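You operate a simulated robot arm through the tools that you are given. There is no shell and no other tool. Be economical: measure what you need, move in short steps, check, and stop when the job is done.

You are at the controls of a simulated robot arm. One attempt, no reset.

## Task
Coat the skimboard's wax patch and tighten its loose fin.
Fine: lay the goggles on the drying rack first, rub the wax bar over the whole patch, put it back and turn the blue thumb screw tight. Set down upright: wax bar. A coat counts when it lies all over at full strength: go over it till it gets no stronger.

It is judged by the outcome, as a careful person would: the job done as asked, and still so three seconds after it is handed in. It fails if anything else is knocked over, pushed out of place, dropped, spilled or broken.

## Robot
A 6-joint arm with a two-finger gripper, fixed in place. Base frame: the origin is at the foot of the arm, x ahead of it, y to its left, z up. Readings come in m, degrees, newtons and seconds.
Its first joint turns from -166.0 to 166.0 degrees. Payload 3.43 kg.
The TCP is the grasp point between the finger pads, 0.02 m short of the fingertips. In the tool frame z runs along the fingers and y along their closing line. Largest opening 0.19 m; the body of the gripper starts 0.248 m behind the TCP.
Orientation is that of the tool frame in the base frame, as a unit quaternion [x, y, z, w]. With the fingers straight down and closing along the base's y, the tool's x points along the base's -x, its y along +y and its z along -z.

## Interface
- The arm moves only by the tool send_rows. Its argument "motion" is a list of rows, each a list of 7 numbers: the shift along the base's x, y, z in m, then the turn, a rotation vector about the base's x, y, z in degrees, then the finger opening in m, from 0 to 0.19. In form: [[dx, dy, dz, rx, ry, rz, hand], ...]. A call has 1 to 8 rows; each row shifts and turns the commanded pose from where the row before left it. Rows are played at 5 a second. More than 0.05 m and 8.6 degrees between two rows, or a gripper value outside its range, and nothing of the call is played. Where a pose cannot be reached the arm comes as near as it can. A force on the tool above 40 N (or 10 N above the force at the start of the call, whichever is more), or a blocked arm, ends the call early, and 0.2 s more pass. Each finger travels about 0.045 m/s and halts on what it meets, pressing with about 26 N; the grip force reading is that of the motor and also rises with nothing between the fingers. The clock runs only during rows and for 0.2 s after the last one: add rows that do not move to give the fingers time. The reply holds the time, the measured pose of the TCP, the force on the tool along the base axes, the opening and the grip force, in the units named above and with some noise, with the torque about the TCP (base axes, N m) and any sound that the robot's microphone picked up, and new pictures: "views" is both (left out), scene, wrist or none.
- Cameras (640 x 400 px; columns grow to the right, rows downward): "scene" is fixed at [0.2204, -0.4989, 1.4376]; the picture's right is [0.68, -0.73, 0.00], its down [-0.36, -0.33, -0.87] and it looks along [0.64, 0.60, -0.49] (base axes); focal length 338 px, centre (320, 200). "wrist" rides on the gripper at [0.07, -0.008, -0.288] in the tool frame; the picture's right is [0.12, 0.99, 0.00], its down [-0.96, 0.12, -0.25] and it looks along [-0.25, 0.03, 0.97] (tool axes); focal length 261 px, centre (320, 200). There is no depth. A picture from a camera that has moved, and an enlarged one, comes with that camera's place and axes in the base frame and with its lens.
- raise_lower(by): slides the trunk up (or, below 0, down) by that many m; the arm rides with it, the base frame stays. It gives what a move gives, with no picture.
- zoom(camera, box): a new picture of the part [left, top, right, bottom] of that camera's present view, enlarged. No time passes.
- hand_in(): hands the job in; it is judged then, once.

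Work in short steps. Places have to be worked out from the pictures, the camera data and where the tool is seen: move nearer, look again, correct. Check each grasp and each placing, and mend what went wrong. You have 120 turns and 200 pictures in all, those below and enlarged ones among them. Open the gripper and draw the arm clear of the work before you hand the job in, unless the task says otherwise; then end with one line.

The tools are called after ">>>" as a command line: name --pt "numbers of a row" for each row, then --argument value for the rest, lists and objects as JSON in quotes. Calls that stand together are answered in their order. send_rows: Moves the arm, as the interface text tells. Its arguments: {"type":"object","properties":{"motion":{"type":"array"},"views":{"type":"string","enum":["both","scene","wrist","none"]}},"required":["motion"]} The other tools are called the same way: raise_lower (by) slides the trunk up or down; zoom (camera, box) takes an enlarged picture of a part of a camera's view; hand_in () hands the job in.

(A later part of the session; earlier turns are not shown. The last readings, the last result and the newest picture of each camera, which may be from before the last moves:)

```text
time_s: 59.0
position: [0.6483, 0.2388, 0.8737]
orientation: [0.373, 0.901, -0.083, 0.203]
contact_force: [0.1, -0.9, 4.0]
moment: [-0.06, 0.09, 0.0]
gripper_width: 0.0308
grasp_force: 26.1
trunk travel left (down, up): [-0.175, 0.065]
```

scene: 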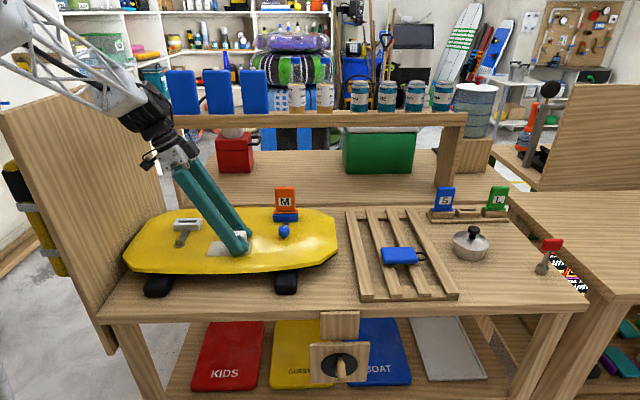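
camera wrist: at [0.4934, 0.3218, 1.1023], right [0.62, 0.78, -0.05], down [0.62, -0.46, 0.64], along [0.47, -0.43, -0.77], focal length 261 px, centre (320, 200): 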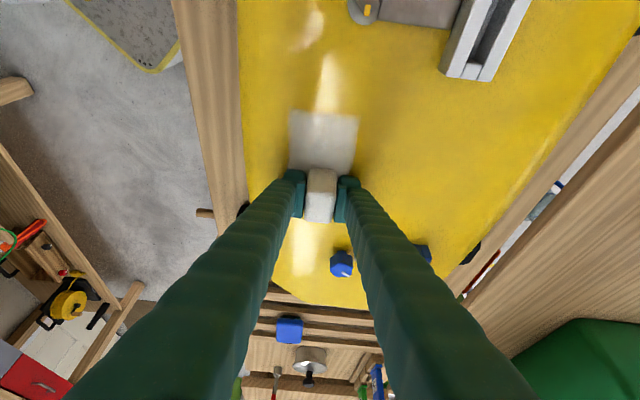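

Contact at 0.8737 (4 N). A touch more pressure and stroke this lane towards -v.

>>> send_rows --pt "0 0 -0.0005 0 0 0 0.01" --pt "-0.012 0.012 0 0 0 0 0.01" --pt "-0.012 0.012 0 0 0 0 0.01" --pt "-0.012 0.012 0 0 0 0 0.01" --pt "-0.012 0.012 0 0 0 0 0.01" --pt "-0.006 0.006 0 0 0 0 0.01" --views "none"

>>> send_rows --pt "0.013 -0.013 0 0 0 0 0.01" --pt "0.013 -0.013 0 0 0 0 0.01" --pt "0.013 -0.013 0 0 0 0 0.01" --pt "0.013 -0.013 0 0 0 0 0.01" --pt "0.013 -0.013 0 0 0 0 0.01" --pt "0.013 -0.013 0 0 0 0 0.01" --pt "0.013 -0.013 0 0 0 0 0.01"

>>> zoom --camera "wrist" --box '[210, 0, 430, 220]'

```text
time_s: 60.4
position: [0.5919, 0.2906, 0.8727]
orientation: [0.372, 0.902, -0.082, 0.202]
contact_force: [4.3, -4.3, 23.1]
moment: [-0.11, -0.03, 0.03]
gripper_width: 0.0305
grasp_force: 25.8
trunk travel left (down, up): [-0.175, 0.065]
```

```text
time_s: 60.7
position: [0.597, 0.2884, 0.8746]
orientation: [0.374, 0.902, -0.082, 0.203]
contact_force: [-2.4, 4.3, 12.9]
moment: [-0.21, 0.17, -0.06]
gripper_width: 0.0308
grasp_force: 25.7
trunk travel left (down, up): [-0.175, 0.065]
stopped in row 1: the force on the tool passed its limit at 62 N (the readings are from after the stop); the commanded pose is now the measured one
camera wrist: at [0.4587, 0.4136, 1.1035], right [0.62, 0.78, -0.05], down [0.62, -0.46, 0.63], along [0.47, -0.42, -0.77], focal length 261 px, centre (320, 200)
```

scene: 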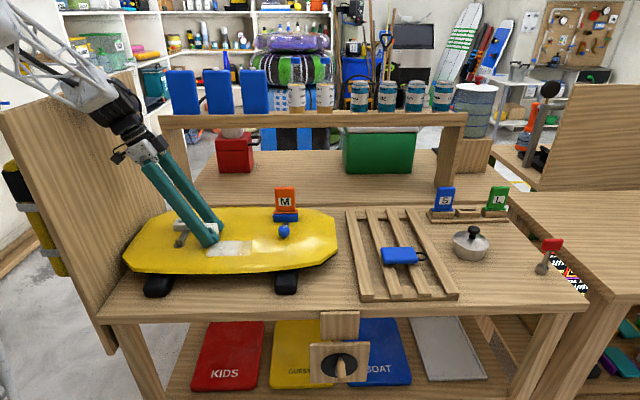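
wrist: 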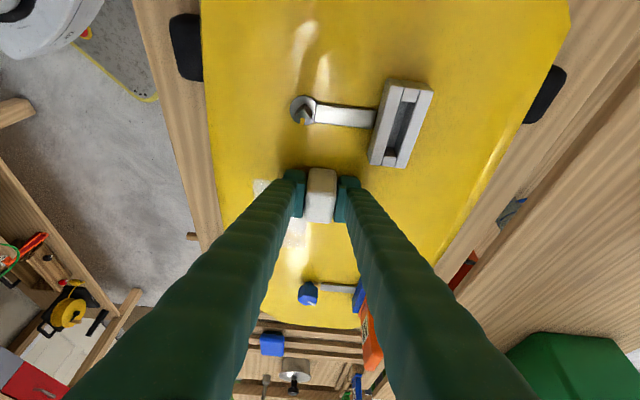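

```text
1.82 times, centred on (320, 110) of wrist
camera zoom: at [0.4587, 0.4136, 1.1035], right [0.62, 0.78, -0.05], down [0.62, -0.46, 0.63], along [0.47, -0.42, -0.77], focal length 474 px, centre (320, 364)
```

zoom: 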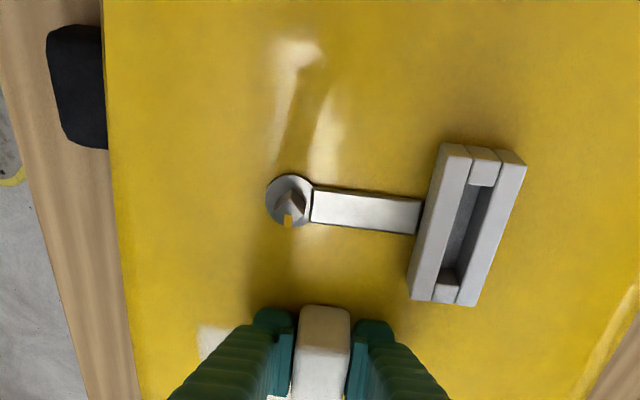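

Stroking along v makes the bar jam on reversing, since it can pivot between the pads. I'll lift, check the bar and the coat, then stroke along u instead.

>>> send_rows --pt "0 0 0.01 0 0 0 0.01" --pt "0.02 -0.02 0.03 0 0 0 0.01" --pt "0.03 -0.03 0.02 0 0 0 0.01" --pt "0.03 -0.03 0.02 0 0 0 0.01" --pt "0.03 -0.03 0.0 0 0 0 0.01"

>>> zoom --camera "wrist" --box '[210, 0, 430, 220]'

>>> zoom --camera "scene" --box '[160, 170, 320, 280]'

```text
time_s: 61.9
position: [0.7054, 0.1763, 0.9557]
orientation: [0.371, 0.902, -0.082, 0.203]
contact_force: [-1.1, 1.2, -0.2]
moment: [-0.02, -0.06, 0.0]
gripper_width: 0.0307
grasp_force: 26.4
trunk travel left (down, up): [-0.175, 0.065]
camera wrist: at [0.5679, 0.3026, 1.1844], right [0.62, 0.78, -0.05], down [0.62, -0.46, 0.63], along [0.47, -0.42, -0.77], focal length 261 px, centre (320, 200)
```

scene: 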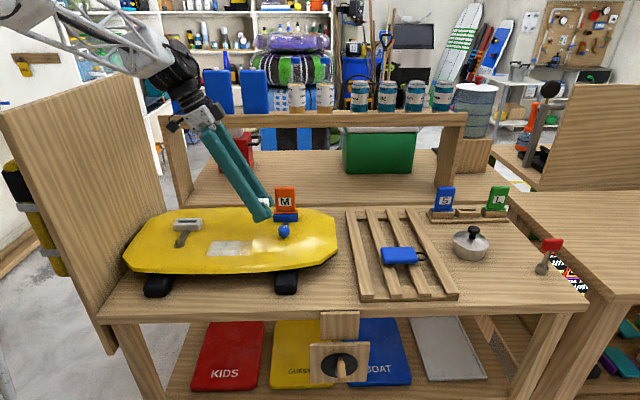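
wrist: 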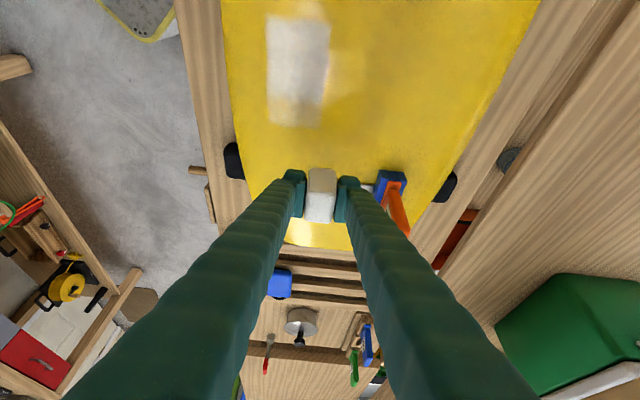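

```text
1.82 times, centred on (320, 110) of wrist
camera zoom: at [0.5679, 0.3026, 1.1844], right [0.62, 0.78, -0.05], down [0.62, -0.46, 0.63], along [0.47, -0.42, -0.77], focal length 474 px, centre (320, 364)
```

zoom: 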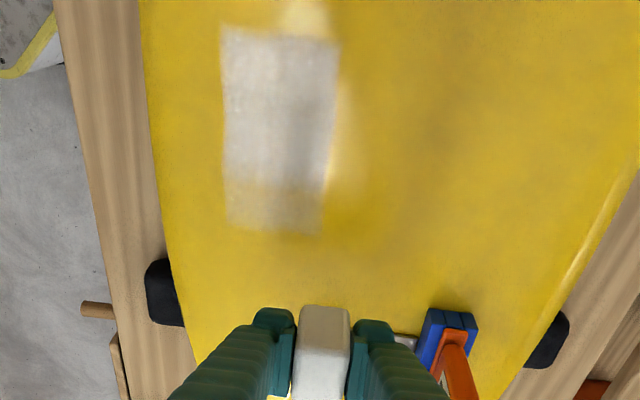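

```text
3.64 times, centred on (240, 225) of scene
camera zoom: at [0.2204, -0.4989, 1.4376], right [0.68, -0.73, 0.0], down [-0.36, -0.33, -0.87], along [0.64, 0.6, -0.49], focal length 1229 px, centre (611, 109)
```

zoom: 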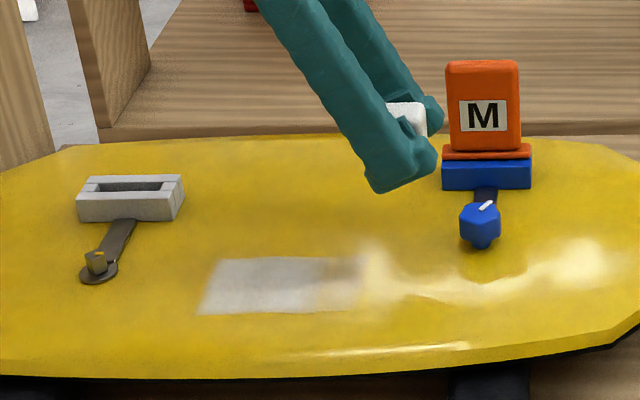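

The coat is bounded at u≈0.546–0.617 and v≈0.217–0.342; passes beyond left no mark, so that is the patch. The v>0.31 part is still weak. I'll go to its -u side at (u 0.55, v 0.325) and stroke along u.

>>> send_rows --pt "-0.03 -0.007 -0.015 0 0 0 0.01" --pt "-0.03 -0.007 -0.02 0 0 0 0.01" --pt "-0.027 -0.005 -0.02 0 0 0 0.01" --pt "0 0 -0.015 0 0 0 0.01" --pt "0 0 -0.008 0 0 0 0.01" --pt "0 0 -0.002 0 0 0 0.01" --pt "0 0 0 0 0 0 0.01" --views "none"

```text
time_s: 63.5
position: [0.6205, 0.1567, 0.8732]
orientation: [0.373, 0.902, -0.081, 0.202]
contact_force: [-0.9, -1.8, 7.6]
moment: [-0.04, -0.09, 0.01]
gripper_width: 0.0308
grasp_force: 25.7
trunk travel left (down, up): [-0.175, 0.065]
```

Light contact (7.6 N). Stroking across u and back.

>>> send_rows --pt "0.008 0.008 -0.0002 0 0 0 0.01" --pt "0.011 0.011 0 0 0 0 0.01" --pt "0.011 0.011 0 0 0 0 0.01" --pt "0.011 0.011 0 0 0 0 0.01" --views "none"

>>> send_rows --pt "-0.008 -0.008 0 0 0 0 0.01" --pt "-0.011 -0.011 0 0 0 0 0.01" --pt "-0.011 -0.011 0 0 0 0 0.01" --pt "-0.011 -0.011 0 0 0 0 0.01" --pt "-0.007 -0.007 0 0 0 0 0.01"

>>> zoom --camera "scene" --box '[180, 200, 300, 280]'

```text
time_s: 64.5
position: [0.6602, 0.198, 0.8737]
orientation: [0.372, 0.902, -0.082, 0.202]
contact_force: [-3.0, -4.6, 14.5]
moment: [-0.24, 0.46, 0.12]
gripper_width: 0.0306
grasp_force: 26.4
trunk travel left (down, up): [-0.175, 0.065]
```

```text
time_s: 65.7
position: [0.6119, 0.1514, 0.8741]
orientation: [0.372, 0.902, -0.082, 0.202]
contact_force: [-1.1, 1.2, 11.7]
moment: [0.11, -0.17, -0.02]
gripper_width: 0.0308
grasp_force: 26.3
trunk travel left (down, up): [-0.175, 0.065]
camera wrist: at [0.474, 0.2775, 1.1025], right [0.62, 0.78, -0.05], down [0.62, -0.46, 0.63], along [0.47, -0.42, -0.77], focal length 261 px, centre (320, 200)
```

scene: 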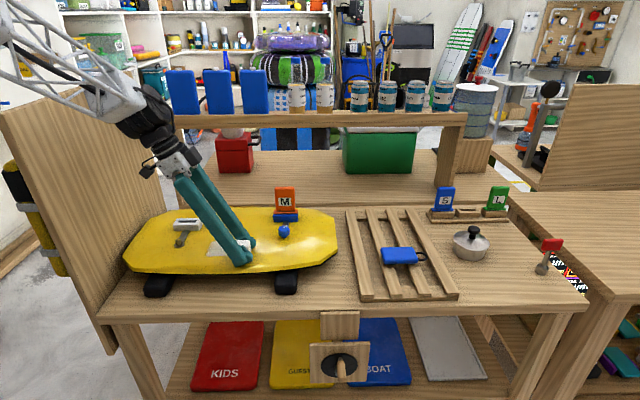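
wrist: 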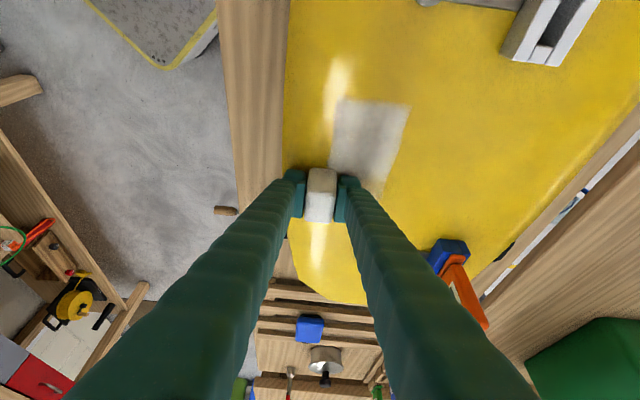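

```text
5.00 times, centred on (240, 240) of scene
camera zoom: at [0.2204, -0.4989, 1.4376], right [0.68, -0.73, 0.0], down [-0.36, -0.33, -0.87], along [0.64, 0.6, -0.49], focal length 1690 px, centre (720, 0)
```

zoom: 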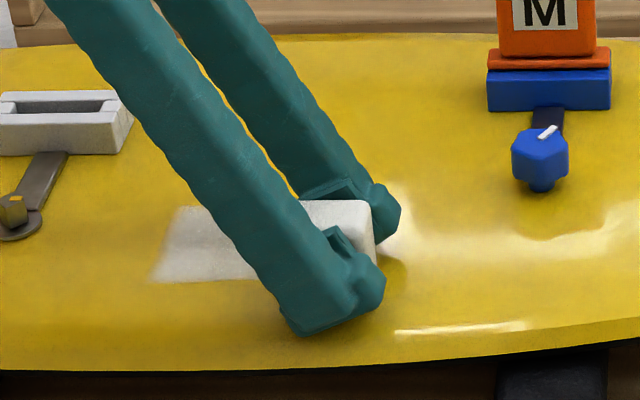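

U-strokes run smoothly. Continuing a zigzag: more passes here, then stepping towards -v.

>>> send_rows --pt "0.004 -0.004 0.003 0 0 0 0.01" --pt "0.004 -0.004 -0.003 0 0 0 0.01" --pt "0.011 0.011 0 0 0 0 0.01" --pt "0.011 0.011 0 0 0 0 0.01" --pt "0.011 0.011 0 0 0 0 0.01" --pt "0.011 0.011 0 0 0 0 0.01" --pt "0.011 0.011 0 0 0 0 0.01" --views "none"

>>> send_rows --pt "-0.011 -0.011 0 0 0 0 0.01" --pt "-0.011 -0.011 0 0 0 0 0.01" --pt "-0.011 -0.011 0 0 0 0 0.01" --pt "-0.011 -0.011 0 0 0 0 0.01" --pt "-0.011 -0.011 0 0 0 0 0.01" --pt "-0.006 0.006 0 0 0 0 0.01" --pt "-0.006 0.006 0 0 0 0 0.01" --views "none"

```text
time_s: 67.1
position: [0.6632, 0.1848, 0.8745]
orientation: [0.372, 0.902, -0.08, 0.204]
contact_force: [1.7, -1.3, 10.7]
moment: [-0.17, 0.24, 0.09]
gripper_width: 0.0305
grasp_force: 25.6
trunk travel left (down, up): [-0.175, 0.065]
stopped in row 6: the force on the tool passed its limit at 45 N (the readings are from after the stop); the commanded pose is now the measured one
```

```text
time_s: 68.7
position: [0.5951, 0.14, 0.8741]
orientation: [0.373, 0.902, -0.082, 0.204]
contact_force: [4.8, -7.8, 23.4]
moment: [0.17, -0.47, -0.16]
gripper_width: 0.0306
grasp_force: 26.7
trunk travel left (down, up): [-0.175, 0.065]
```

Force peaks a bit high; I'll ease up slightly and look at the coat.

>>> send_rows --pt "0 0 0.012 0 0 0 0.01" --pt "0.03 -0.01 0.03 0 0 0 0.01" --pt "0.035 -0.02 0.02 0 0 0 0.01" --pt "0.035 -0.02 0.02 0 0 0 0.01" --views "wrist"

>>> zoom --camera "wrist" --box '[230, 30, 400, 200]'

>>> zoom --camera "scene" --box '[180, 200, 300, 280]'

```text
time_s: 69.7
position: [0.6954, 0.0909, 0.9525]
orientation: [0.373, 0.902, -0.081, 0.202]
contact_force: [-0.5, 0.1, -1.1]
moment: [-0.05, -0.06, 0.04]
gripper_width: 0.0307
grasp_force: 25.9
trunk travel left (down, up): [-0.175, 0.065]
camera wrist: at [0.5551, 0.2172, 1.1818], right [0.62, 0.78, -0.05], down [0.62, -0.46, 0.63], along [0.47, -0.42, -0.77], focal length 261 px, centre (320, 200)
```

wrist: 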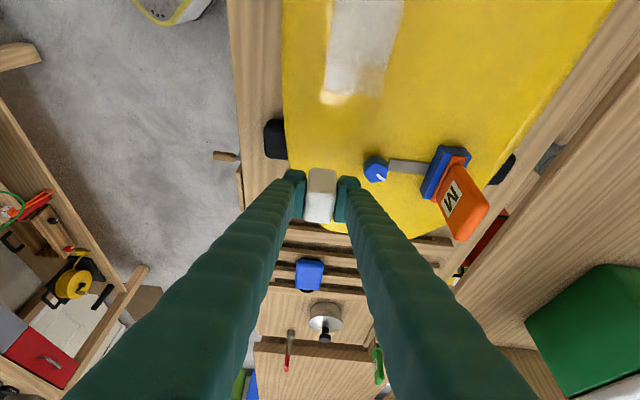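

```text
2.35 times, centred on (315, 115) of wrist
camera zoom: at [0.5551, 0.2172, 1.1818], right [0.62, 0.78, -0.05], down [0.62, -0.46, 0.63], along [0.47, -0.42, -0.77], focal length 613 px, centre (332, 400)
```

zoom: 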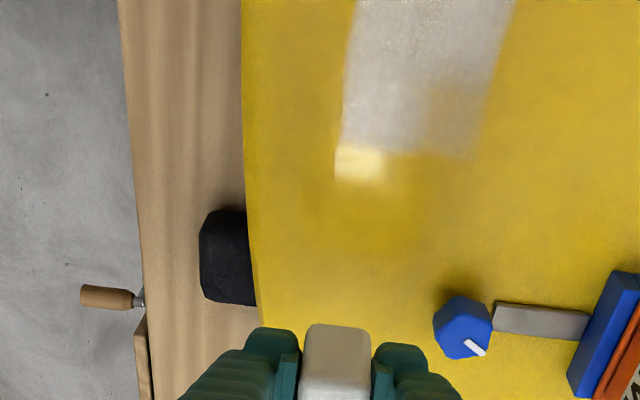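

```text
5.00 times, centred on (240, 240) of scene
camera zoom: at [0.2204, -0.4989, 1.4376], right [0.68, -0.73, 0.0], down [-0.36, -0.33, -0.87], along [0.64, 0.6, -0.49], focal length 1690 px, centre (720, 0)
```

zoom: 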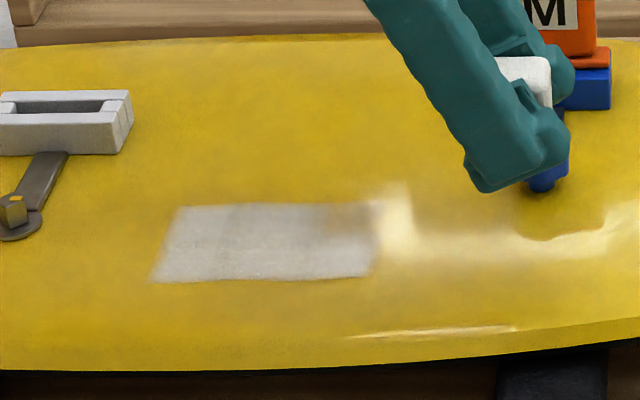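

Nearly done; the corner at u≈0.59–0.62, v≈0.315–0.34 is still faint. I'll set down there and stroke along u over it.

>>> send_rows --pt "-0.013 0.034 -0.02 0 0 0 0.01" --pt "-0.013 0.034 -0.025 0 0 0 0.01" --pt "-0.012 0.033 -0.02 0 0 0 0.01" --pt "0 0 -0.009 0 0 0 0.01" --pt "0 0 -0.003 0 0 0 0.01" --pt "0 0 -0.001 0 0 0 0.01" --views "none"

```text
time_s: 71.1
position: [0.6571, 0.193, 0.8754]
orientation: [0.373, 0.902, -0.082, 0.202]
contact_force: [-0.9, 0.0, -0.6]
moment: [0.01, -0.03, -0.02]
gripper_width: 0.0309
grasp_force: 26.1
trunk travel left (down, up): [-0.175, 0.065]
```

>>> send_rows --pt "0 0 -0.0008 0 0 0 0.01" --pt "0 0 -0.0007 0 0 0 0.01" --pt "0 0 0 0 0 0 0.01" --views "none"

```text
time_s: 71.9
position: [0.655, 0.1915, 0.8751]
orientation: [0.373, 0.902, -0.082, 0.202]
contact_force: [0.0, -0.2, -0.5]
moment: [0.0, -0.01, 0.01]
gripper_width: 0.0306
grasp_force: 26.3
trunk travel left (down, up): [-0.175, 0.065]
```

>>> send_rows --pt "0 0 -0.0008 0 0 0 0.01" --pt "0 0 -0.0006 0 0 0 0.01" --pt "0 0 0 0 0 0 0.01" --views "none"

```text
time_s: 72.7
position: [0.6554, 0.1921, 0.8734]
orientation: [0.373, 0.902, -0.081, 0.202]
contact_force: [-0.1, 0.2, 0.2]
moment: [0.0, 0.01, 0.0]
gripper_width: 0.0307
grasp_force: 26.4
trunk travel left (down, up): [-0.175, 0.065]
```

>>> send_rows --pt "0 0 -0.0007 0 0 0 0.01" --pt "0 0 0 0 0 0 0.01" --views "none"

```text
time_s: 73.3
position: [0.6562, 0.1931, 0.8731]
orientation: [0.372, 0.902, -0.081, 0.202]
contact_force: [0.6, 0.5, 2.9]
moment: [-0.02, 0.06, -0.05]
gripper_width: 0.0306
grasp_force: 26.1
trunk travel left (down, up): [-0.175, 0.065]
```

Contact (3 N). Pressing slightly and stroking ±u over the corner.

>>> send_rows --pt "0 0 -0.0007 0 0 0 0.01" --pt "0.008 0.008 0 0 0 0 0.01" --pt "0.008 0.008 0 0 0 0 0.01" --pt "-0.008 -0.008 0 0 0 0 0.01" --pt "-0.008 -0.008 0 0 0 0 0.01" --pt "-0.008 -0.008 0 0 0 0 0.01" --pt "-0.008 -0.008 0 0 0 0 0.01" --views "none"

>>> send_rows --pt "0.008 0.008 0 0 0 0 0.01" --pt "0.008 0.008 0 0 0 0 0.01" --pt "0.008 0.008 0 0 0 0 0.01" --pt "0.008 0.008 0 0 0 0 0.01" --pt "-0.008 -0.008 0 0 0 0 0.01" --pt "-0.008 -0.008 0 0 0 0 0.01" --views "scene"

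>>> zoom --camera "scene" --box '[180, 200, 300, 280]'

```text
time_s: 74.9
position: [0.6411, 0.1763, 0.8722]
orientation: [0.372, 0.902, -0.081, 0.203]
contact_force: [5.9, 5.6, 32.5]
moment: [0.0, 0.48, -0.13]
gripper_width: 0.0307
grasp_force: 26.1
trunk travel left (down, up): [-0.175, 0.065]
```

```text
time_s: 75.2
position: [0.6433, 0.1777, 0.8735]
orientation: [0.372, 0.902, -0.083, 0.203]
contact_force: [-3.4, -2.9, 19.4]
moment: [0.01, 0.32, -0.01]
gripper_width: 0.0305
grasp_force: 26.3
trunk travel left (down, up): [-0.175, 0.065]
stopped in row 1: the force on the tool passed its limit at 46 N (the readings are from after the stop); the commanded pose is now the measured one
```

scene: 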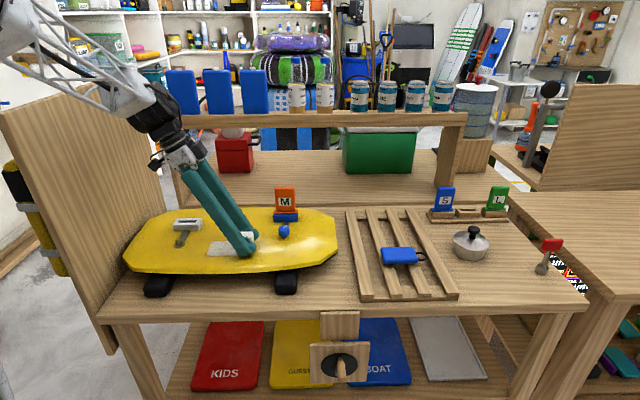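

```text
5.00 times, centred on (240, 240) of scene
camera zoom: at [0.2204, -0.4989, 1.4376], right [0.68, -0.73, 0.0], down [-0.36, -0.33, -0.87], along [0.64, 0.6, -0.49], focal length 1690 px, centre (720, 0)
```

zoom: 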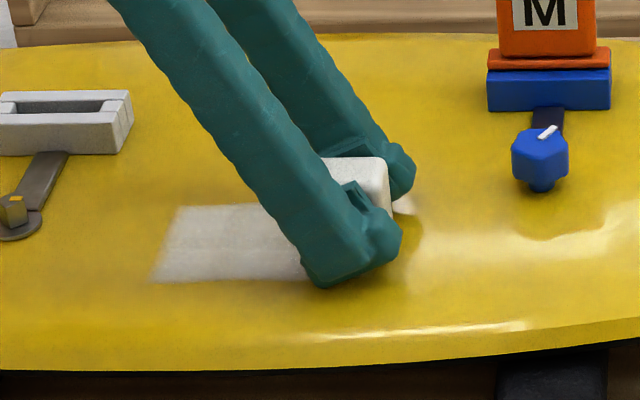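

Easing up 0.4 mm and continuing short u-strokes out to u≈0.63.

>>> send_rows --pt "0.006 0.006 0.0004 0 0 0 0.01" --pt "0.008 0.008 0 0 0 0 0.01" --pt "0.008 0.008 0 0 0 0 0.01" --pt "0.008 0.008 0 0 0 0 0.01" --pt "-0.008 -0.008 0 0 0 0 0.01" --pt "-0.008 -0.008 0 0 0 0 0.01" --pt "-0.008 -0.008 0 0 0 0 0.01" --views "none"

>>> send_rows --pt "0.006 0.006 0 0 0 0 0.01" --pt "0.008 0.008 0 0 0 0 0.01" --pt "0.008 0.008 0 0 0 0 0.01" --pt "0.004 0.004 0 0 0 0 0.01" --pt "0 0 0.01 0 0 0 0.01" --pt "0.03 -0.03 0.03 0 0 0 0.01" --pt "0.02 -0.03 0.03 0 0 0 0.01" --views "wrist"

>>> zoom --camera "wrist" --box '[200, 0, 400, 200]'

>>> zoom --camera "scene" --box '[180, 200, 300, 280]'

```text
time_s: 76.8
position: [0.6565, 0.1885, 0.8725]
orientation: [0.373, 0.901, -0.083, 0.204]
contact_force: [0.7, -2.7, 12.2]
moment: [-0.29, 0.26, -0.07]
gripper_width: 0.0307
grasp_force: 25.7
trunk travel left (down, up): [-0.175, 0.065]
stopped in row 7: the force on the tool passed its limit at 48 N (the readings are from after the stop); the commanded pose is now the measured one
```

```text
refused: row 6 steps farther than a row can; nothing moved
```

```text
2.00 times, centred on (300, 100) of wrist
camera zoom: at [0.5181, 0.3153, 1.1021], right [0.63, 0.78, -0.05], down [0.62, -0.46, 0.64], along [0.47, -0.43, -0.77], focal length 521 px, centre (360, 400)
```

zoom: 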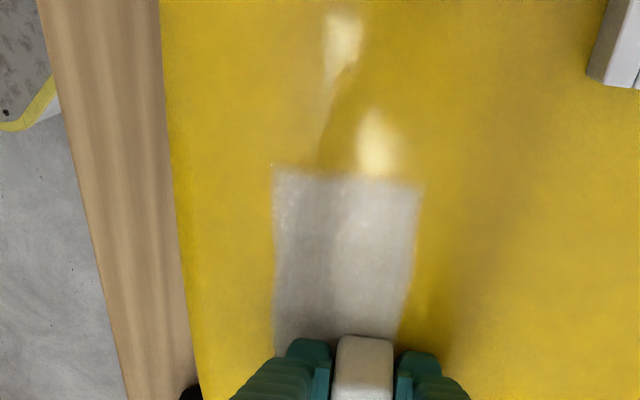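

```text
5.00 times, centred on (240, 240) of scene
camera zoom: at [0.2204, -0.4989, 1.4376], right [0.68, -0.73, 0.0], down [-0.36, -0.33, -0.87], along [0.64, 0.6, -0.49], focal length 1690 px, centre (720, 0)
```

zoom: 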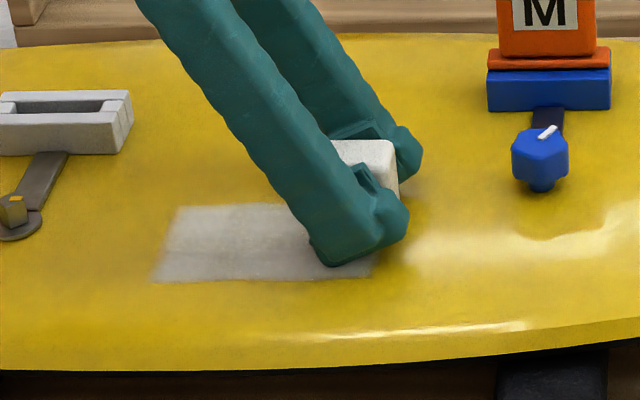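

Lifting and moving to +v for a clear look at the whole coat.

>>> send_rows --pt "0 0 0.012 0 0 0 0.01" --pt "0.02 -0.02 0.03 0 0 0 0.01" --pt "0.025 -0.025 0.03 0 0 0 0.01" --pt "0.02 -0.02 0.03 0 0 0 0.01" --pt "0 -0.02 0.03 0 0 0 0.01" --views "wrist"

>>> zoom --camera "wrist" --box '[240, 0, 420, 150]'

>>> zoom --camera "scene" --box '[190, 210, 290, 270]'

```text
time_s: 78.0
position: [0.7233, 0.1044, 1.0058]
orientation: [0.373, 0.902, -0.083, 0.202]
contact_force: [-0.1, 0.8, 0.2]
moment: [-0.12, 0.05, -0.01]
gripper_width: 0.0305
grasp_force: 26.1
trunk travel left (down, up): [-0.175, 0.065]
camera wrist: at [0.5839, 0.231, 1.2343], right [0.62, 0.78, -0.05], down [0.62, -0.46, 0.63], along [0.47, -0.43, -0.77], focal length 261 px, centre (320, 200)
```

wrist: 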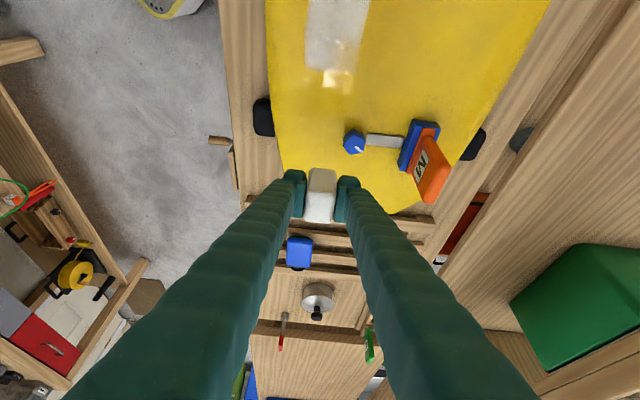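

```text
2.67 times, centred on (330, 75) of wrist
camera zoom: at [0.5839, 0.231, 1.2343], right [0.62, 0.78, -0.05], down [0.62, -0.46, 0.63], along [0.47, -0.43, -0.77], focal length 695 px, centre (293, 533)
```

zoom: 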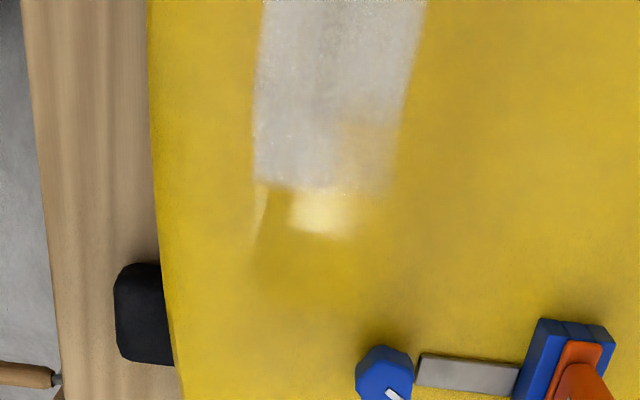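

```text
6.40 times, centred on (240, 240) of scene
camera zoom: at [0.2204, -0.4989, 1.4376], right [0.68, -0.73, 0.0], down [-0.36, -0.33, -0.87], along [0.64, 0.6, -0.49], focal length 2163 px, centre (832, -56)
```

zoom: 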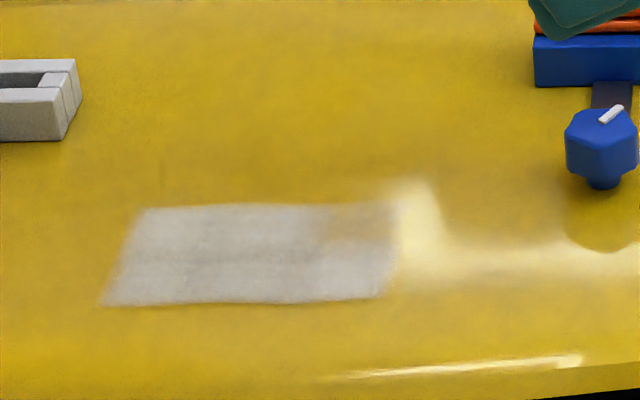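

The faint corner persists: there the fingertips are probably bearing on the deck since the bar slid up a little in the grip. I'll set the bar down there, regrip about 7 mm higher, and rub again.

>>> send_rows --pt "-0.02 0.02 -0.03 0 0 0 0.01" --pt "-0.02 0.025 -0.03 0 0 0 0.01" --pt "-0.02 0.025 -0.03 0 0 0 0.01" --pt "-0.013 0.016 -0.025 0 0 0 0.01" --pt "0 0 -0.01 0 0 0 0.01" --pt "0 0 -0.004 0 0 0 0.01" --pt "0 0 -0.0015 0 0 0 0.01" --views "scene"

>>> zoom --camera "scene" --box '[210, 205, 290, 270]'

```text
time_s: 79.5
position: [0.6484, 0.1907, 0.8741]
orientation: [0.373, 0.902, -0.082, 0.202]
contact_force: [1.0, 0.5, -0.9]
moment: [-0.02, -0.01, -0.01]
gripper_width: 0.0306
grasp_force: 25.8
trunk travel left (down, up): [-0.175, 0.065]
```

scene: 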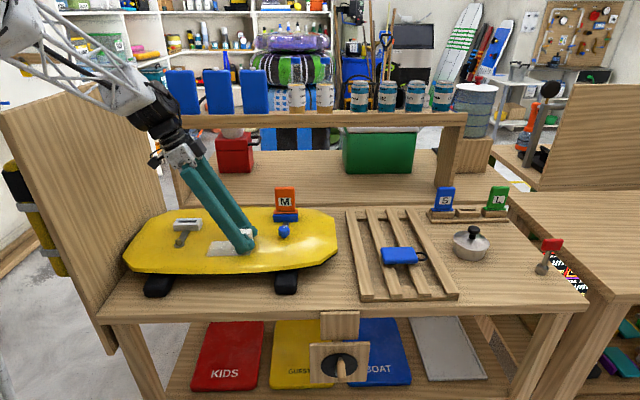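

```text
6.15 times, centred on (250, 238) of scene
camera zoom: at [0.2204, -0.4989, 1.4376], right [0.68, -0.73, 0.0], down [-0.36, -0.33, -0.87], along [0.64, 0.6, -0.49], focal length 2080 px, centre (751, -31)
```

zoom: 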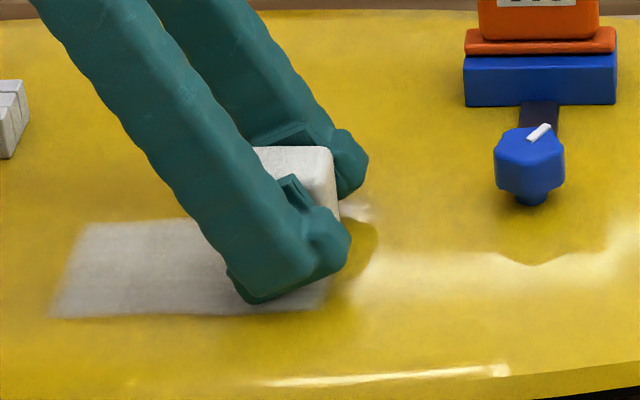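

The bar's top looks level. Touching down, opening slightly, rising 8 mm and closing again.

>>> send_rows --pt "0 0 -0.0012 0 0 0 0.01" --pt "0 0 0 0 0 0 0.033" --pt "0 0 0 0 0 0 0.037" --pt "0 0 0 0 0 0 0.044" --pt "0 0 0.004 0 0 0 0.044" --pt "0 0 0.004 0 0 0 0.044" --pt "0 0 0 0 0 0 0.03" --pt "0 0 0 0 0 0 0.01" --views "none"

>>> send_rows --pt "0 0 0 0 0 0 0.01" --pt "0 0 0 0 0 0 0.01" --views "wrist"

>>> zoom --camera "scene" --box '[210, 205, 290, 270]'

```text
time_s: 81.3
position: [0.6491, 0.191, 0.8804]
orientation: [0.373, 0.901, -0.083, 0.203]
contact_force: [0.2, -0.7, 0.0]
moment: [-0.03, 0.0, -0.02]
gripper_width: 0.0306
grasp_force: 26.3
trunk travel left (down, up): [-0.175, 0.065]
```

```text
time_s: 82.0
position: [0.6493, 0.1913, 0.8797]
orientation: [0.373, 0.902, -0.083, 0.203]
contact_force: [-0.1, 0.0, 0.2]
moment: [0.0, -0.03, 0.03]
gripper_width: 0.031
grasp_force: 26.2
trunk travel left (down, up): [-0.175, 0.065]
camera wrist: at [0.5097, 0.3173, 1.1096], right [0.62, 0.78, -0.05], down [0.62, -0.46, 0.64], along [0.47, -0.43, -0.77], focal length 261 px, centre (320, 200)
```

wrist: 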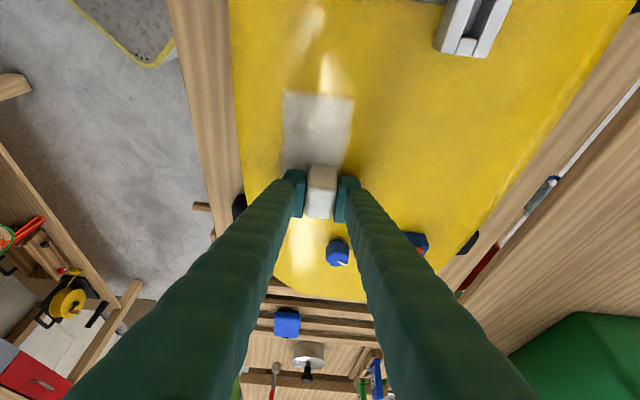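

```text
6.15 times, centred on (250, 238) of scene
camera zoom: at [0.2204, -0.4989, 1.4376], right [0.68, -0.73, 0.0], down [-0.36, -0.33, -0.87], along [0.64, 0.6, -0.49], focal length 2080 px, centre (751, -31)
```

zoom: 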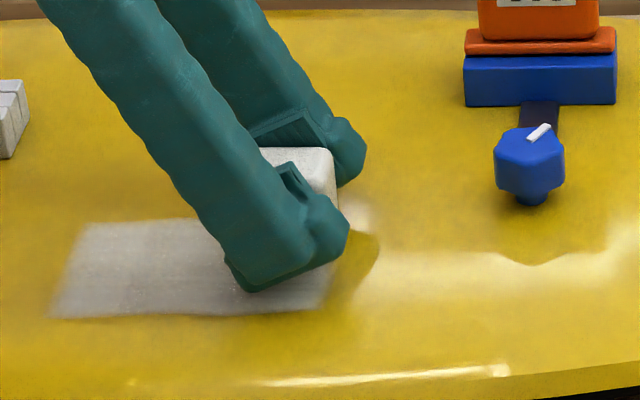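

Regripped with the bar standing level. Pressing lightly and stroking along u over the corner.

>>> send_rows --pt "0 0 -0.0008 0 0 0 0.01" --pt "0.007 0.007 0 0 0 0 0.01" --pt "0.007 0.007 0 0 0 0 0.01" --pt "0.007 0.007 0 0 0 0 0.01" --pt "-0.007 -0.007 0 0 0 0 0.01" --pt "-0.007 -0.007 0 0 0 0 0.01" --pt "-0.007 -0.007 0 0 0 0 0.01" --pt "-0.007 -0.007 0 0 0 0 0.01" --views "none"

```text
time_s: 83.8
position: [0.6412, 0.1832, 0.8798]
orientation: [0.373, 0.902, -0.082, 0.202]
contact_force: [-0.5, 1.3, 13.9]
moment: [-0.1, -0.16, 0.03]
gripper_width: 0.0307
grasp_force: 25.9
trunk travel left (down, up): [-0.175, 0.065]
```

Smooth now (14 N). Continuing full-width u-strokes.

>>> send_rows --pt "-0.009 -0.009 0 0 0 0 0.01" --pt "-0.009 -0.009 0 0 0 0 0.01" --pt "-0.008 -0.008 0 0 0 0 0.01" --pt "0.01 0.01 0 0 0 0 0.01" --pt "0.01 0.01 0 0 0 0 0.01" --pt "0.01 0.01 0 0 0 0 0.01" --pt "0.01 0.01 0 0 0 0 0.01" --pt "0.01 0.01 0 0 0 0 0.01" --views "none"

>>> send_rows --pt "0.005 0.005 0 0 0 0 0.01" --pt "-0.006 0.006 0 0 0 0 0.01" --pt "-0.008 0.008 0 0 0 0 0.01" --pt "-0.01 -0.01 0 0 0 0 0.01" --pt "-0.01 -0.01 0 0 0 0 0.01" --pt "-0.01 -0.01 0 0 0 0 0.01" --pt "-0.01 -0.01 0 0 0 0 0.01" --pt "-0.01 -0.01 0 0 0 0 0.01" --views "scene"

>>> zoom --camera "scene" --box '[190, 210, 290, 270]'

```text
time_s: 85.5
position: [0.6665, 0.207, 0.8786]
orientation: [0.373, 0.902, -0.081, 0.204]
contact_force: [-0.3, -1.8, 6.3]
moment: [0.0, 0.06, 0.02]
gripper_width: 0.0309
grasp_force: 26.0
trunk travel left (down, up): [-0.175, 0.065]
```

```text
time_s: 87.3
position: [0.6059, 0.1768, 0.881]
orientation: [0.373, 0.902, -0.083, 0.203]
contact_force: [-0.8, -0.4, 2.0]
moment: [-0.09, -0.01, -0.03]
gripper_width: 0.0307
grasp_force: 25.8
trunk travel left (down, up): [-0.175, 0.065]
```

scene: 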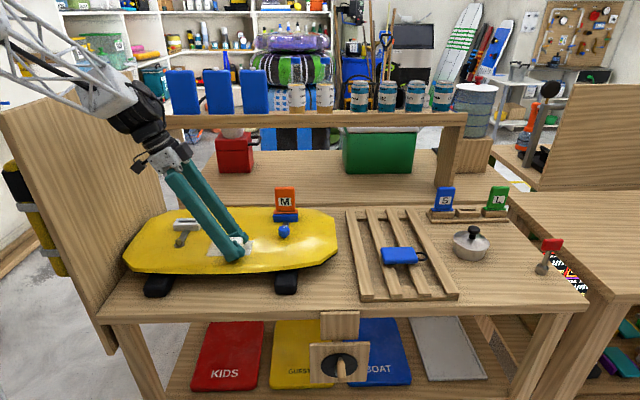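

```text
6.40 times, centred on (240, 240) of scene
camera zoom: at [0.2204, -0.4989, 1.4376], right [0.68, -0.73, 0.0], down [-0.36, -0.33, -0.87], along [0.64, 0.6, -0.49], focal length 2163 px, centre (832, -56)
```

zoom: 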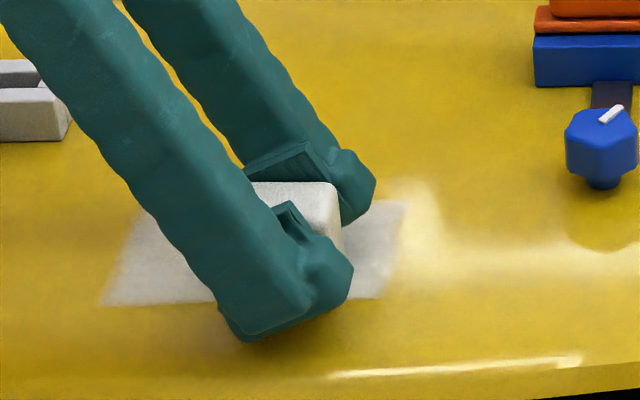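

The corner is now white. Continuing the zigzag towards -v with slightly more pressure.

>>> send_rows --pt "-0.006 0.006 -0.0006 0 0 0 0.01" --pt "-0.008 0.008 0 0 0 0 0.01" --pt "0.01 0.01 0 0 0 0 0.01" --pt "0.01 0.01 0 0 0 0 0.01" --pt "0.01 0.01 0 0 0 0 0.01" --pt "0.01 0.01 0 0 0 0 0.01" --pt "0.01 0.01 0 0 0 0 0.01" --pt "-0.006 0.006 0 0 0 0 0.01" --views "none"

>>> send_rows --pt "-0.008 0.008 0 0 0 0 0.01" --pt "-0.01 -0.01 0 0 0 0 0.01" --pt "-0.01 -0.01 0 0 0 0 0.01" --pt "-0.01 -0.01 0 0 0 0 0.01" --pt "-0.01 -0.01 0 0 0 0 0.01" --pt "-0.01 -0.01 0 0 0 0 0.01" --pt "-0.006 0.006 0 0 0 0 0.01" --pt "-0.008 0.008 0 0 0 0 0.01" --views "none"

>>> send_rows --pt "0.01 0.01 0 0 0 0 0.01" --pt "0.01 0.01 0 0 0 0 0.01" --pt "0.01 0.01 0 0 0 0 0.01" --pt "0.01 0.01 0 0 0 0 0.01" --pt "0.01 0.01 0 0 0 0 0.01" --views "none"

```text
time_s: 89.2
position: [0.6373, 0.2472, 0.8801]
orientation: [0.373, 0.902, -0.082, 0.203]
contact_force: [3.4, -1.5, 9.5]
moment: [-0.07, -0.09, -0.01]
gripper_width: 0.0309
grasp_force: 26.4
trunk travel left (down, up): [-0.175, 0.065]
```

```text
time_s: 91.0
position: [0.5653, 0.2189, 0.8787]
orientation: [0.374, 0.901, -0.083, 0.204]
contact_force: [1.5, -2.5, 7.9]
moment: [-0.12, -0.17, 0.01]
gripper_width: 0.0307
grasp_force: 26.1
trunk travel left (down, up): [-0.175, 0.065]
```

```text
time_s: 92.2
position: [0.6149, 0.2685, 0.8792]
orientation: [0.373, 0.902, -0.081, 0.203]
contact_force: [0.1, -0.8, 6.1]
moment: [-0.09, 0.03, 0.04]
gripper_width: 0.031
grasp_force: 25.9
trunk travel left (down, up): [-0.175, 0.065]
```

One more lane at v≈0.235, then lift and inspect.

>>> send_rows --pt "-0.007 0.007 0 0 0 0 0.01" --pt "-0.01 -0.01 0 0 0 0 0.01" --pt "-0.01 -0.01 0 0 0 0 0.01" --pt "-0.01 -0.01 0 0 0 0 0.01" --pt "-0.01 -0.01 0 0 0 0 0.01" --pt "-0.01 -0.01 0 0 0 0 0.01" --pt "0 0 0.015 0 0 0 0.01" --views "none"

>>> send_rows --pt "0.015 -0.015 0.03 0 0 0 0.01" --pt "0.027 -0.027 0.03 0 0 0 0.01" --pt "0.03 -0.03 0.02 0 0 0 0.01" --pt "0.033 -0.033 0.01 0 0 0 0.01" --pt "0.035 -0.035 0.0 0 0 0 0.01" --pt "0.015 -0.015 0.0 0 0 0 0.01" --views "both"

>>> zoom --camera "wrist" --box '[240, 0, 420, 150]'

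>>> zoom --camera "scene" --box '[190, 210, 290, 270]'

```text
time_s: 93.8
position: [0.5573, 0.2265, 0.8951]
orientation: [0.373, 0.902, -0.083, 0.202]
contact_force: [-0.6, -0.2, -0.6]
moment: [-0.05, 0.04, -0.05]
gripper_width: 0.0306
grasp_force: 25.4
trunk travel left (down, up): [-0.175, 0.065]
```

```text
time_s: 95.2
position: [0.7132, 0.0718, 0.9854]
orientation: [0.373, 0.902, -0.082, 0.203]
contact_force: [-0.2, -0.2, -0.4]
moment: [-0.03, -0.06, 0.0]
gripper_width: 0.0306
grasp_force: 25.6
trunk travel left (down, up): [-0.175, 0.065]
camera wrist: at [0.574, 0.1981, 1.2135], right [0.62, 0.78, -0.05], down [0.62, -0.46, 0.64], along [0.47, -0.43, -0.77], focal length 261 px, centre (320, 200)
```

scene: 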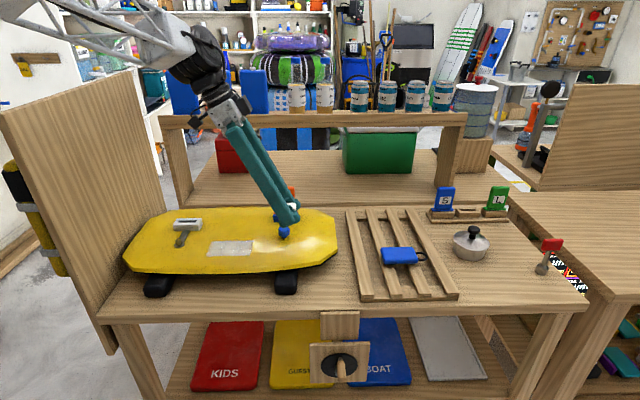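
wrist: 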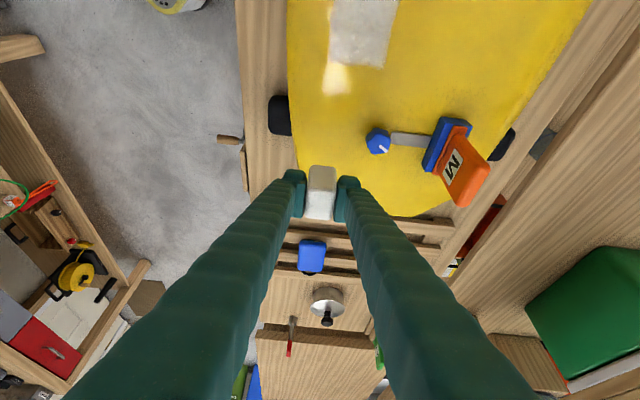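

```text
2.67 times, centred on (330, 75) of wrist
camera zoom: at [0.574, 0.1981, 1.2135], right [0.62, 0.78, -0.05], down [0.62, -0.46, 0.64], along [0.47, -0.43, -0.77], focal length 695 px, centre (293, 533)
```

zoom: 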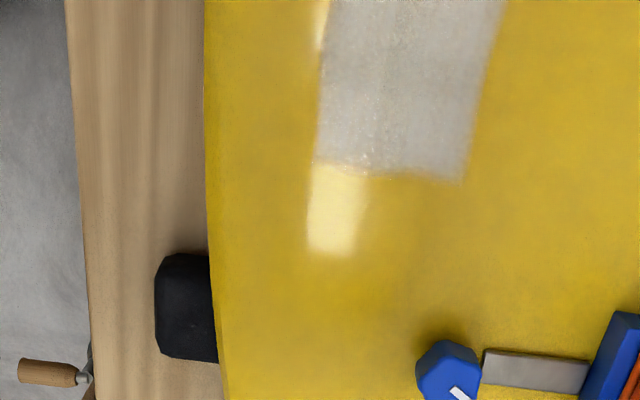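

```text
6.40 times, centred on (240, 240) of scene
camera zoom: at [0.2204, -0.4989, 1.4376], right [0.68, -0.73, 0.0], down [-0.36, -0.33, -0.87], along [0.64, 0.6, -0.49], focal length 2163 px, centre (832, -56)
```

zoom: 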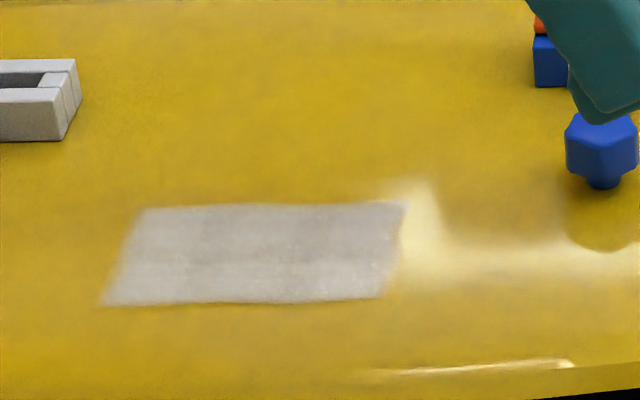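

The coat now looks even to all edges. I'll make one more complete pass to be sure it gets no stronger, starting at the +v end.

>>> send_rows --pt "-0.031 0.026 -0.025 0 0 0 0.01" --pt "-0.031 0.026 -0.025 0 0 0 0.01" --pt "-0.031 0.027 -0.025 0 0 0 0.01" --pt "0 0 -0.02 0 0 0 0.01" --pt "0 0 -0.008 0 0 0 0.01" --pt "0 0 -0.002 0 0 0 0.01" --pt "0 0 0 0 0 0 0.01" --views "none"

```text
time_s: 96.8
position: [0.6206, 0.1503, 0.8795]
orientation: [0.374, 0.902, -0.082, 0.202]
contact_force: [-1.0, 0.5, -1.5]
moment: [0.03, 0.01, 0.0]
gripper_width: 0.0307
grasp_force: 26.3
trunk travel left (down, up): [-0.175, 0.065]
```

>>> send_rows --pt "0 0 -0.0008 0 0 0 0.01" --pt "0 0 0 0 0 0 0.01" --views "none"

```text
time_s: 97.3
position: [0.6194, 0.1494, 0.8788]
orientation: [0.373, 0.901, -0.083, 0.203]
contact_force: [-0.4, 0.5, -0.6]
moment: [-0.01, 0.03, 0.0]
gripper_width: 0.0307
grasp_force: 25.8
trunk travel left (down, up): [-0.175, 0.065]
```

>>> send_rows --pt "0 0 -0.0008 0 0 0 0.01" --pt "0 0 0 0 0 0 0.01" --views "none"

```text
time_s: 98.0
position: [0.6208, 0.149, 0.8791]
orientation: [0.373, 0.902, -0.082, 0.203]
contact_force: [1.9, -0.5, 9.9]
moment: [-0.12, -0.11, 0.02]
gripper_width: 0.0308
grasp_force: 25.7
trunk travel left (down, up): [-0.175, 0.065]
```

Contact at 10 N; running the full zigzag.

>>> send_rows --pt "0.011 0.011 0 0 0 0 0.01" --pt "0.011 0.011 0 0 0 0 0.01" --pt "0.011 0.011 0 0 0 0 0.01" --pt "0.011 0.011 0 0 0 0 0.01" --pt "0.011 0.011 0 0 0 0 0.01" --pt "-0.006 0.006 0 0 0 0 0.01" --pt "-0.007 0.007 0 0 0 0 0.01" --views "none"

>>> send_rows --pt "-0.011 -0.011 0 0 0 0 0.01" --pt "-0.011 -0.011 0 0 0 0 0.01" --pt "-0.011 -0.011 0 0 0 0 0.01" --pt "-0.011 -0.011 0 0 0 0 0.01" --pt "-0.011 -0.011 0 0 0 0 0.01" --pt "-0.006 0.006 0 0 0 0 0.01" --pt "-0.007 0.007 0 0 0 0 0.01" --views "none"

>>> send_rows --pt "0.011 0.011 -0.0002 0 0 0 0.01" --pt "0.011 0.011 0 0 0 0 0.01" --pt "0.011 0.011 0 0 0 0 0.01" --pt "0.011 0.011 0 0 0 0 0.01" --pt "0.011 0.011 0 0 0 0 0.01" --pt "-0.006 0.006 0 0 0 0 0.01" --pt "-0.007 0.007 0 0 0 0 0.01" --views "none"

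>>> send_rows --pt "-0.011 -0.011 0 0 0 0 0.01" --pt "-0.011 -0.011 0 0 0 0 0.01" --pt "-0.011 -0.011 0 0 0 0 0.01" --pt "-0.011 -0.011 0 0 0 0 0.01" --pt "-0.011 -0.011 0 0 0 0 0.01" --pt "-0.006 0.006 0 0 0 0 0.01" --pt "-0.007 0.007 0 0 0 0 0.01" --views "none"

>>> send_rows --pt "0.011 0.011 0 0 0 0 0.01" --pt "0.011 0.011 0 0 0 0 0.01" --pt "0.011 0.011 0 0 0 0 0.01" --pt "0.011 0.011 0 0 0 0 0.01" --pt "0.011 0.011 0 0 0 0 0.01" --pt "-0.006 0.006 0 0 0 0 0.01" --views "none"

>>> send_rows --pt "-0.011 -0.011 0 0 0 0 0.01" --pt "-0.011 -0.011 0 0 0 0 0.01" --pt "-0.011 -0.011 0 0 0 0 0.01" --pt "-0.011 -0.011 0 0 0 0 0.01" --pt "-0.011 -0.011 0 0 0 0 0.01" --views "none"

```text
time_s: 99.5
position: [0.6628, 0.2179, 0.8778]
orientation: [0.373, 0.902, -0.082, 0.203]
contact_force: [2.8, -2.0, 10.3]
moment: [-0.07, -0.06, -0.01]
gripper_width: 0.0307
grasp_force: 26.1
trunk travel left (down, up): [-0.175, 0.065]
```

```text
time_s: 101.2
position: [0.5941, 0.176, 0.8781]
orientation: [0.374, 0.901, -0.082, 0.202]
contact_force: [-0.1, -1.6, 3.2]
moment: [-0.03, -0.05, 0.01]
gripper_width: 0.0308
grasp_force: 26.3
trunk travel left (down, up): [-0.175, 0.065]
```

```text
time_s: 102.8
position: [0.6351, 0.2445, 0.8787]
orientation: [0.373, 0.901, -0.081, 0.203]
contact_force: [3.2, -1.7, 8.4]
moment: [-0.14, -0.23, 0.01]
gripper_width: 0.0307
grasp_force: 25.9
trunk travel left (down, up): [-0.175, 0.065]
```

```text
time_s: 104.3
position: [0.5683, 0.2013, 0.8776]
orientation: [0.373, 0.902, -0.083, 0.202]
contact_force: [2.0, -2.2, 7.3]
moment: [-0.13, -0.15, -0.01]
gripper_width: 0.0308
grasp_force: 26.0
trunk travel left (down, up): [-0.175, 0.065]
```

```text
time_s: 105.8
position: [0.617, 0.2627, 0.8774]
orientation: [0.373, 0.902, -0.081, 0.203]
contact_force: [1.4, -0.1, 2.6]
moment: [-0.05, 0.0, 0.04]
gripper_width: 0.0306
grasp_force: 26.0
trunk travel left (down, up): [-0.175, 0.065]
```

```text
time_s: 107.0
position: [0.5619, 0.2074, 0.8778]
orientation: [0.373, 0.902, -0.082, 0.203]
contact_force: [-0.2, 0.1, -0.5]
moment: [-0.1, 0.01, -0.03]
gripper_width: 0.0307
grasp_force: 25.9
trunk travel left (down, up): [-0.175, 0.065]
```

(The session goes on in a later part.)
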